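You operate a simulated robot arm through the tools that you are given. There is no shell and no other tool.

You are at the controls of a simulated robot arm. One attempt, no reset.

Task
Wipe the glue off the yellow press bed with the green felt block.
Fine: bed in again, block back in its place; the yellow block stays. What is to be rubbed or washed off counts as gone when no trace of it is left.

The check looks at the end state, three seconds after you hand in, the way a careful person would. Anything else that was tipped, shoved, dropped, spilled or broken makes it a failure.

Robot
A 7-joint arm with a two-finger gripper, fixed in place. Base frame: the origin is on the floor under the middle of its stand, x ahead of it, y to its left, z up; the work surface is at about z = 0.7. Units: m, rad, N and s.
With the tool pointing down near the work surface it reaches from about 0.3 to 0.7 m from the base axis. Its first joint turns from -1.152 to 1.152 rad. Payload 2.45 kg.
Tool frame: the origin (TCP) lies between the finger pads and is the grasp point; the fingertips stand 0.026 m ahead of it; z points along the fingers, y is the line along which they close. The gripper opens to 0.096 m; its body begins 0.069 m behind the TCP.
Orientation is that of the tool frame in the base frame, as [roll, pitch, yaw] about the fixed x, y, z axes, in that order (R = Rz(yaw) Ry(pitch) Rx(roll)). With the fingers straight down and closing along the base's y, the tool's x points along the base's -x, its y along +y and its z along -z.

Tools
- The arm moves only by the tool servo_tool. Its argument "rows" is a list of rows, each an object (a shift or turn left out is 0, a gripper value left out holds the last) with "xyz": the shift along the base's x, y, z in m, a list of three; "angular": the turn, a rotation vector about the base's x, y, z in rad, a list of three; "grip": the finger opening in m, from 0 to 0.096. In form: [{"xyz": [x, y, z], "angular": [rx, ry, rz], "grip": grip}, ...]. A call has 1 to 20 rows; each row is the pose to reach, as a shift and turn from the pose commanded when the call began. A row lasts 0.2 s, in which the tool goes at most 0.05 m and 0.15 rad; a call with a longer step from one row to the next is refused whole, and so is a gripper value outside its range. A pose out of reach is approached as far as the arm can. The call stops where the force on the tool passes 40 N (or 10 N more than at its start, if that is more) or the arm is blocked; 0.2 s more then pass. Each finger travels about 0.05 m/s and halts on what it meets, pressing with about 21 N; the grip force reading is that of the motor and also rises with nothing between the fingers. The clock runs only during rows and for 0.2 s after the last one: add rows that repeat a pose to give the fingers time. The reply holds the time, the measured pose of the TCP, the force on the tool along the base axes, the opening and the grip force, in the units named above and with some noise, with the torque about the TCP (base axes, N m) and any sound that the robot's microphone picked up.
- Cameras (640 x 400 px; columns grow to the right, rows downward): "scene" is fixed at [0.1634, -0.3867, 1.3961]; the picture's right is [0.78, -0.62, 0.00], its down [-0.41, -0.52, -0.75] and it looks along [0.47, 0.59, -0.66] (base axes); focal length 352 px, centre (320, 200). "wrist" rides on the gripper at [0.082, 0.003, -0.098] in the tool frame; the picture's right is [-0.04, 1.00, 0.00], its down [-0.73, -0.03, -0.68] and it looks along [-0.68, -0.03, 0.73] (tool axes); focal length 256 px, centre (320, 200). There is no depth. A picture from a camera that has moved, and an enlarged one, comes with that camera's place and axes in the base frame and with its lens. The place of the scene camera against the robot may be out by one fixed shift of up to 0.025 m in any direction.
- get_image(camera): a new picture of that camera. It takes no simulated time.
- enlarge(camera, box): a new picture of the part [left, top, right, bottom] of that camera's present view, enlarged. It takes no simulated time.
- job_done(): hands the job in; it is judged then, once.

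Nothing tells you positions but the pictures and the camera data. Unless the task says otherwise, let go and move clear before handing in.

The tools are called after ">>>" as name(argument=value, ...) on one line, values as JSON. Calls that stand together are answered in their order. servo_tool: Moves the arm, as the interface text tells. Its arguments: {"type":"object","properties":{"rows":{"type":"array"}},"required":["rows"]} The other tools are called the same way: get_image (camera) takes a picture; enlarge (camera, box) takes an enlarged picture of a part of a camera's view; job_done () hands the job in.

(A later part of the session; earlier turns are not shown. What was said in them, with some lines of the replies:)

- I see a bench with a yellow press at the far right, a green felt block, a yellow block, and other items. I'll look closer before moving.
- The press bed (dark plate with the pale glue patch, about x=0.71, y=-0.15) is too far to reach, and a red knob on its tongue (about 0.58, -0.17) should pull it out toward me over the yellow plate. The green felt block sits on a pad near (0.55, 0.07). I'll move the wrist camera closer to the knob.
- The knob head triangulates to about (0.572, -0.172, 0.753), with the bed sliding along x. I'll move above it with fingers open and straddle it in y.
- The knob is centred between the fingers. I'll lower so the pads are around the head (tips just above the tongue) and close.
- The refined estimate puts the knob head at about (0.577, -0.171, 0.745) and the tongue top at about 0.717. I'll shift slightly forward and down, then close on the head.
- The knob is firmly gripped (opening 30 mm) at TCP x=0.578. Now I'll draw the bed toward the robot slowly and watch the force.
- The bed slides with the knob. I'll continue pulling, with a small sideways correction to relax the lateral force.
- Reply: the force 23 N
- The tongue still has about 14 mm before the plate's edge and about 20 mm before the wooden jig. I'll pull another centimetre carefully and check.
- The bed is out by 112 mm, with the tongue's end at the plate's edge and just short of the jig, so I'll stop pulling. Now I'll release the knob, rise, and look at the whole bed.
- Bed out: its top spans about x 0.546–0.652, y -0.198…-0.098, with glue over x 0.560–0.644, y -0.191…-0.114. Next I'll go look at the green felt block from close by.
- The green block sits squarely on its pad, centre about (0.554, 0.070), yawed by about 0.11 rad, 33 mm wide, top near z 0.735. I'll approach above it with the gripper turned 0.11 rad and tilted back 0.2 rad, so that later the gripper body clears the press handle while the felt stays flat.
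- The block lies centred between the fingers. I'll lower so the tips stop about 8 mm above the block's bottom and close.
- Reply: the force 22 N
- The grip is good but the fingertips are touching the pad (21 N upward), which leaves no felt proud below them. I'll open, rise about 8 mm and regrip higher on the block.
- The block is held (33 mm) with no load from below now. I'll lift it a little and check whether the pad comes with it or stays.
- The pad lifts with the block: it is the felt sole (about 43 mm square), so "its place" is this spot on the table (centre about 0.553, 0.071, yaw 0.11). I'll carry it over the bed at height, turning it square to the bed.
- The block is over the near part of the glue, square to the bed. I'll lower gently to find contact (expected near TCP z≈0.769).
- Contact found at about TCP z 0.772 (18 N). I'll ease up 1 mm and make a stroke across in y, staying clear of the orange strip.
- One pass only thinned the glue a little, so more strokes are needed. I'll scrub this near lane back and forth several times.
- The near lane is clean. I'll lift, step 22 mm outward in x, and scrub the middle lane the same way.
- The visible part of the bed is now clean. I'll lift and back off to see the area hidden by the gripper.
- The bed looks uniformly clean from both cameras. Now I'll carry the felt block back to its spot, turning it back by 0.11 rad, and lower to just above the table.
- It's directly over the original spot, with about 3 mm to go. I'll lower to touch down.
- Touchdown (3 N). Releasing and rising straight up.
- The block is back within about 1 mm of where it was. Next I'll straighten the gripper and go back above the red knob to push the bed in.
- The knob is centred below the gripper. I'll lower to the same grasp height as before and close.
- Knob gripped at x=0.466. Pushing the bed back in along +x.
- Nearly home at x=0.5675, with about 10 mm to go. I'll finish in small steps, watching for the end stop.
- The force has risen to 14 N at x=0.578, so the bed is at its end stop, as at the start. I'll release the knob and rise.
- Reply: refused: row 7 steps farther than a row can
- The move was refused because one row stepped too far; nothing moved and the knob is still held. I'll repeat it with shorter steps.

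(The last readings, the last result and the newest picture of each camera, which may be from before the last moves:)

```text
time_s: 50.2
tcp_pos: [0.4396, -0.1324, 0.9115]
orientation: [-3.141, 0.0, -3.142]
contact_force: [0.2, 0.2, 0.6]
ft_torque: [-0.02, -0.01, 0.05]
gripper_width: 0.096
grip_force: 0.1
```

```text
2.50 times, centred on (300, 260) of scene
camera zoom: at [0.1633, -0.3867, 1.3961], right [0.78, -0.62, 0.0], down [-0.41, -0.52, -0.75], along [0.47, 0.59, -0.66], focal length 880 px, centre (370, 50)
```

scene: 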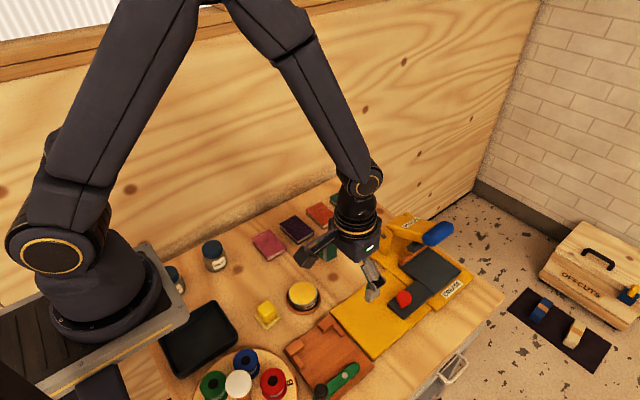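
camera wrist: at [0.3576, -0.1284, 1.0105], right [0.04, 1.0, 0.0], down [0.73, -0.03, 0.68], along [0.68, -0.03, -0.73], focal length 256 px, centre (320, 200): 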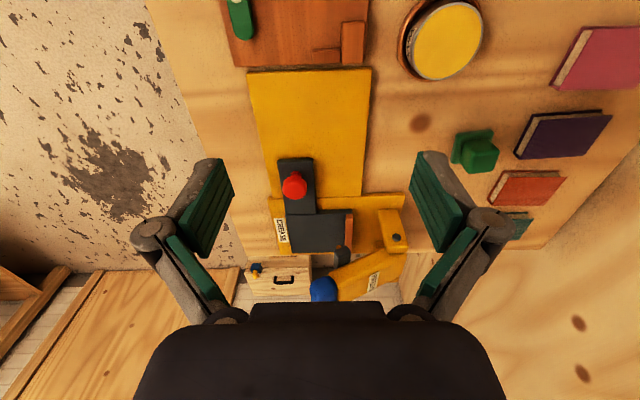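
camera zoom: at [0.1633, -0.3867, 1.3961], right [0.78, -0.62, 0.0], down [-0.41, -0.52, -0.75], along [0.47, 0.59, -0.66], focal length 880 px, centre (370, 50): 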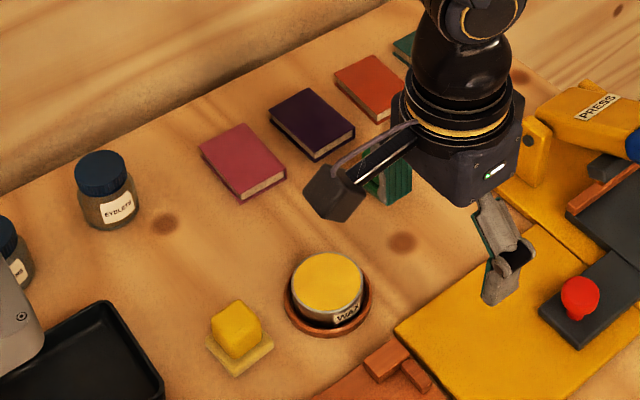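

The bed is in again and clean, the green block is back, and everything else looks undisturbed. I'll move the arm up and clear to where it started, then do a last check.

>>> servo_tool(rows=[{"xyz": [0.0, 0.03, 0.025]}, {"xyz": [0.0, 0.065, 0.05]}, {"xyz": [0.0, 0.1, 0.08]}, {"xyz": [0.0, 0.13, 0.11]}, {"xyz": [0.0, 0.144, 0.114]}, {"xyz": [0.0, 0.144, 0.114]}])

>>> get_image(camera="scene")

>>> enlarge(camera="scene", box=[320, 190, 500, 370])

```text
time_s: 51.6
tcp_pos: [0.4381, 0.0136, 1.0264]
orientation: [3.141, 0.0, 3.141]
contact_force: [0.2, -0.2, 0.5]
ft_torque: [0.02, 0.0, 0.02]
gripper_width: 0.096
grip_force: 0.0
```

```text
taken
```

scene: 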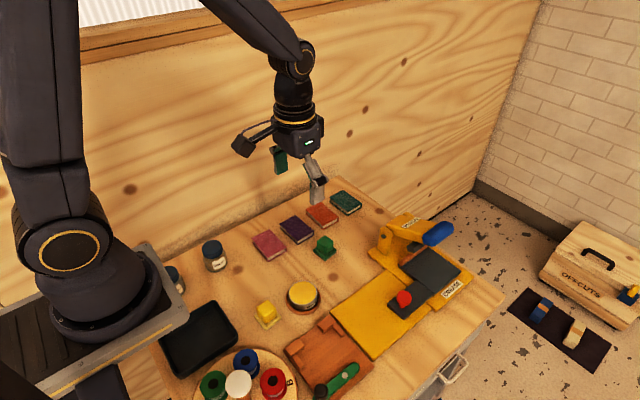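

```text
2.22 times, centred on (410, 280) of scene
camera zoom: at [0.1634, -0.3867, 1.3961], right [0.78, -0.62, 0.0], down [-0.41, -0.52, -0.75], along [0.47, 0.59, -0.66], focal length 782 px, centre (120, 22)
```

zoom: 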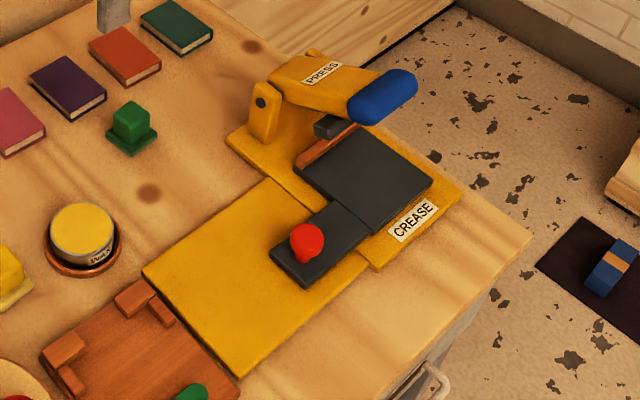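

The scene matches the start, except that the glue is gone. The bed is in, the green felt block is on its spot, the yellow block is untouched and the arm is clear, so I'm handing in.

>>> job_done()

```text
The job is handed in.
```

The glue is off the press bed, with no trace left in close-ups from either camera. I've handed the job in; no verdict has come back yet.

- **Bed:** I drew it out 112 mm by the red knob to reach the glue. It is now back against its end stop, where it started.
- **Green felt block:** it is back within about 1 mm of its original spot, at the same angle.
- **Yellow block and the rest of the bench:** not touched, and nothing looks tipped or shifted in the final pictures.
- **Arm:** the gripper is open and empty, back at its starting position.
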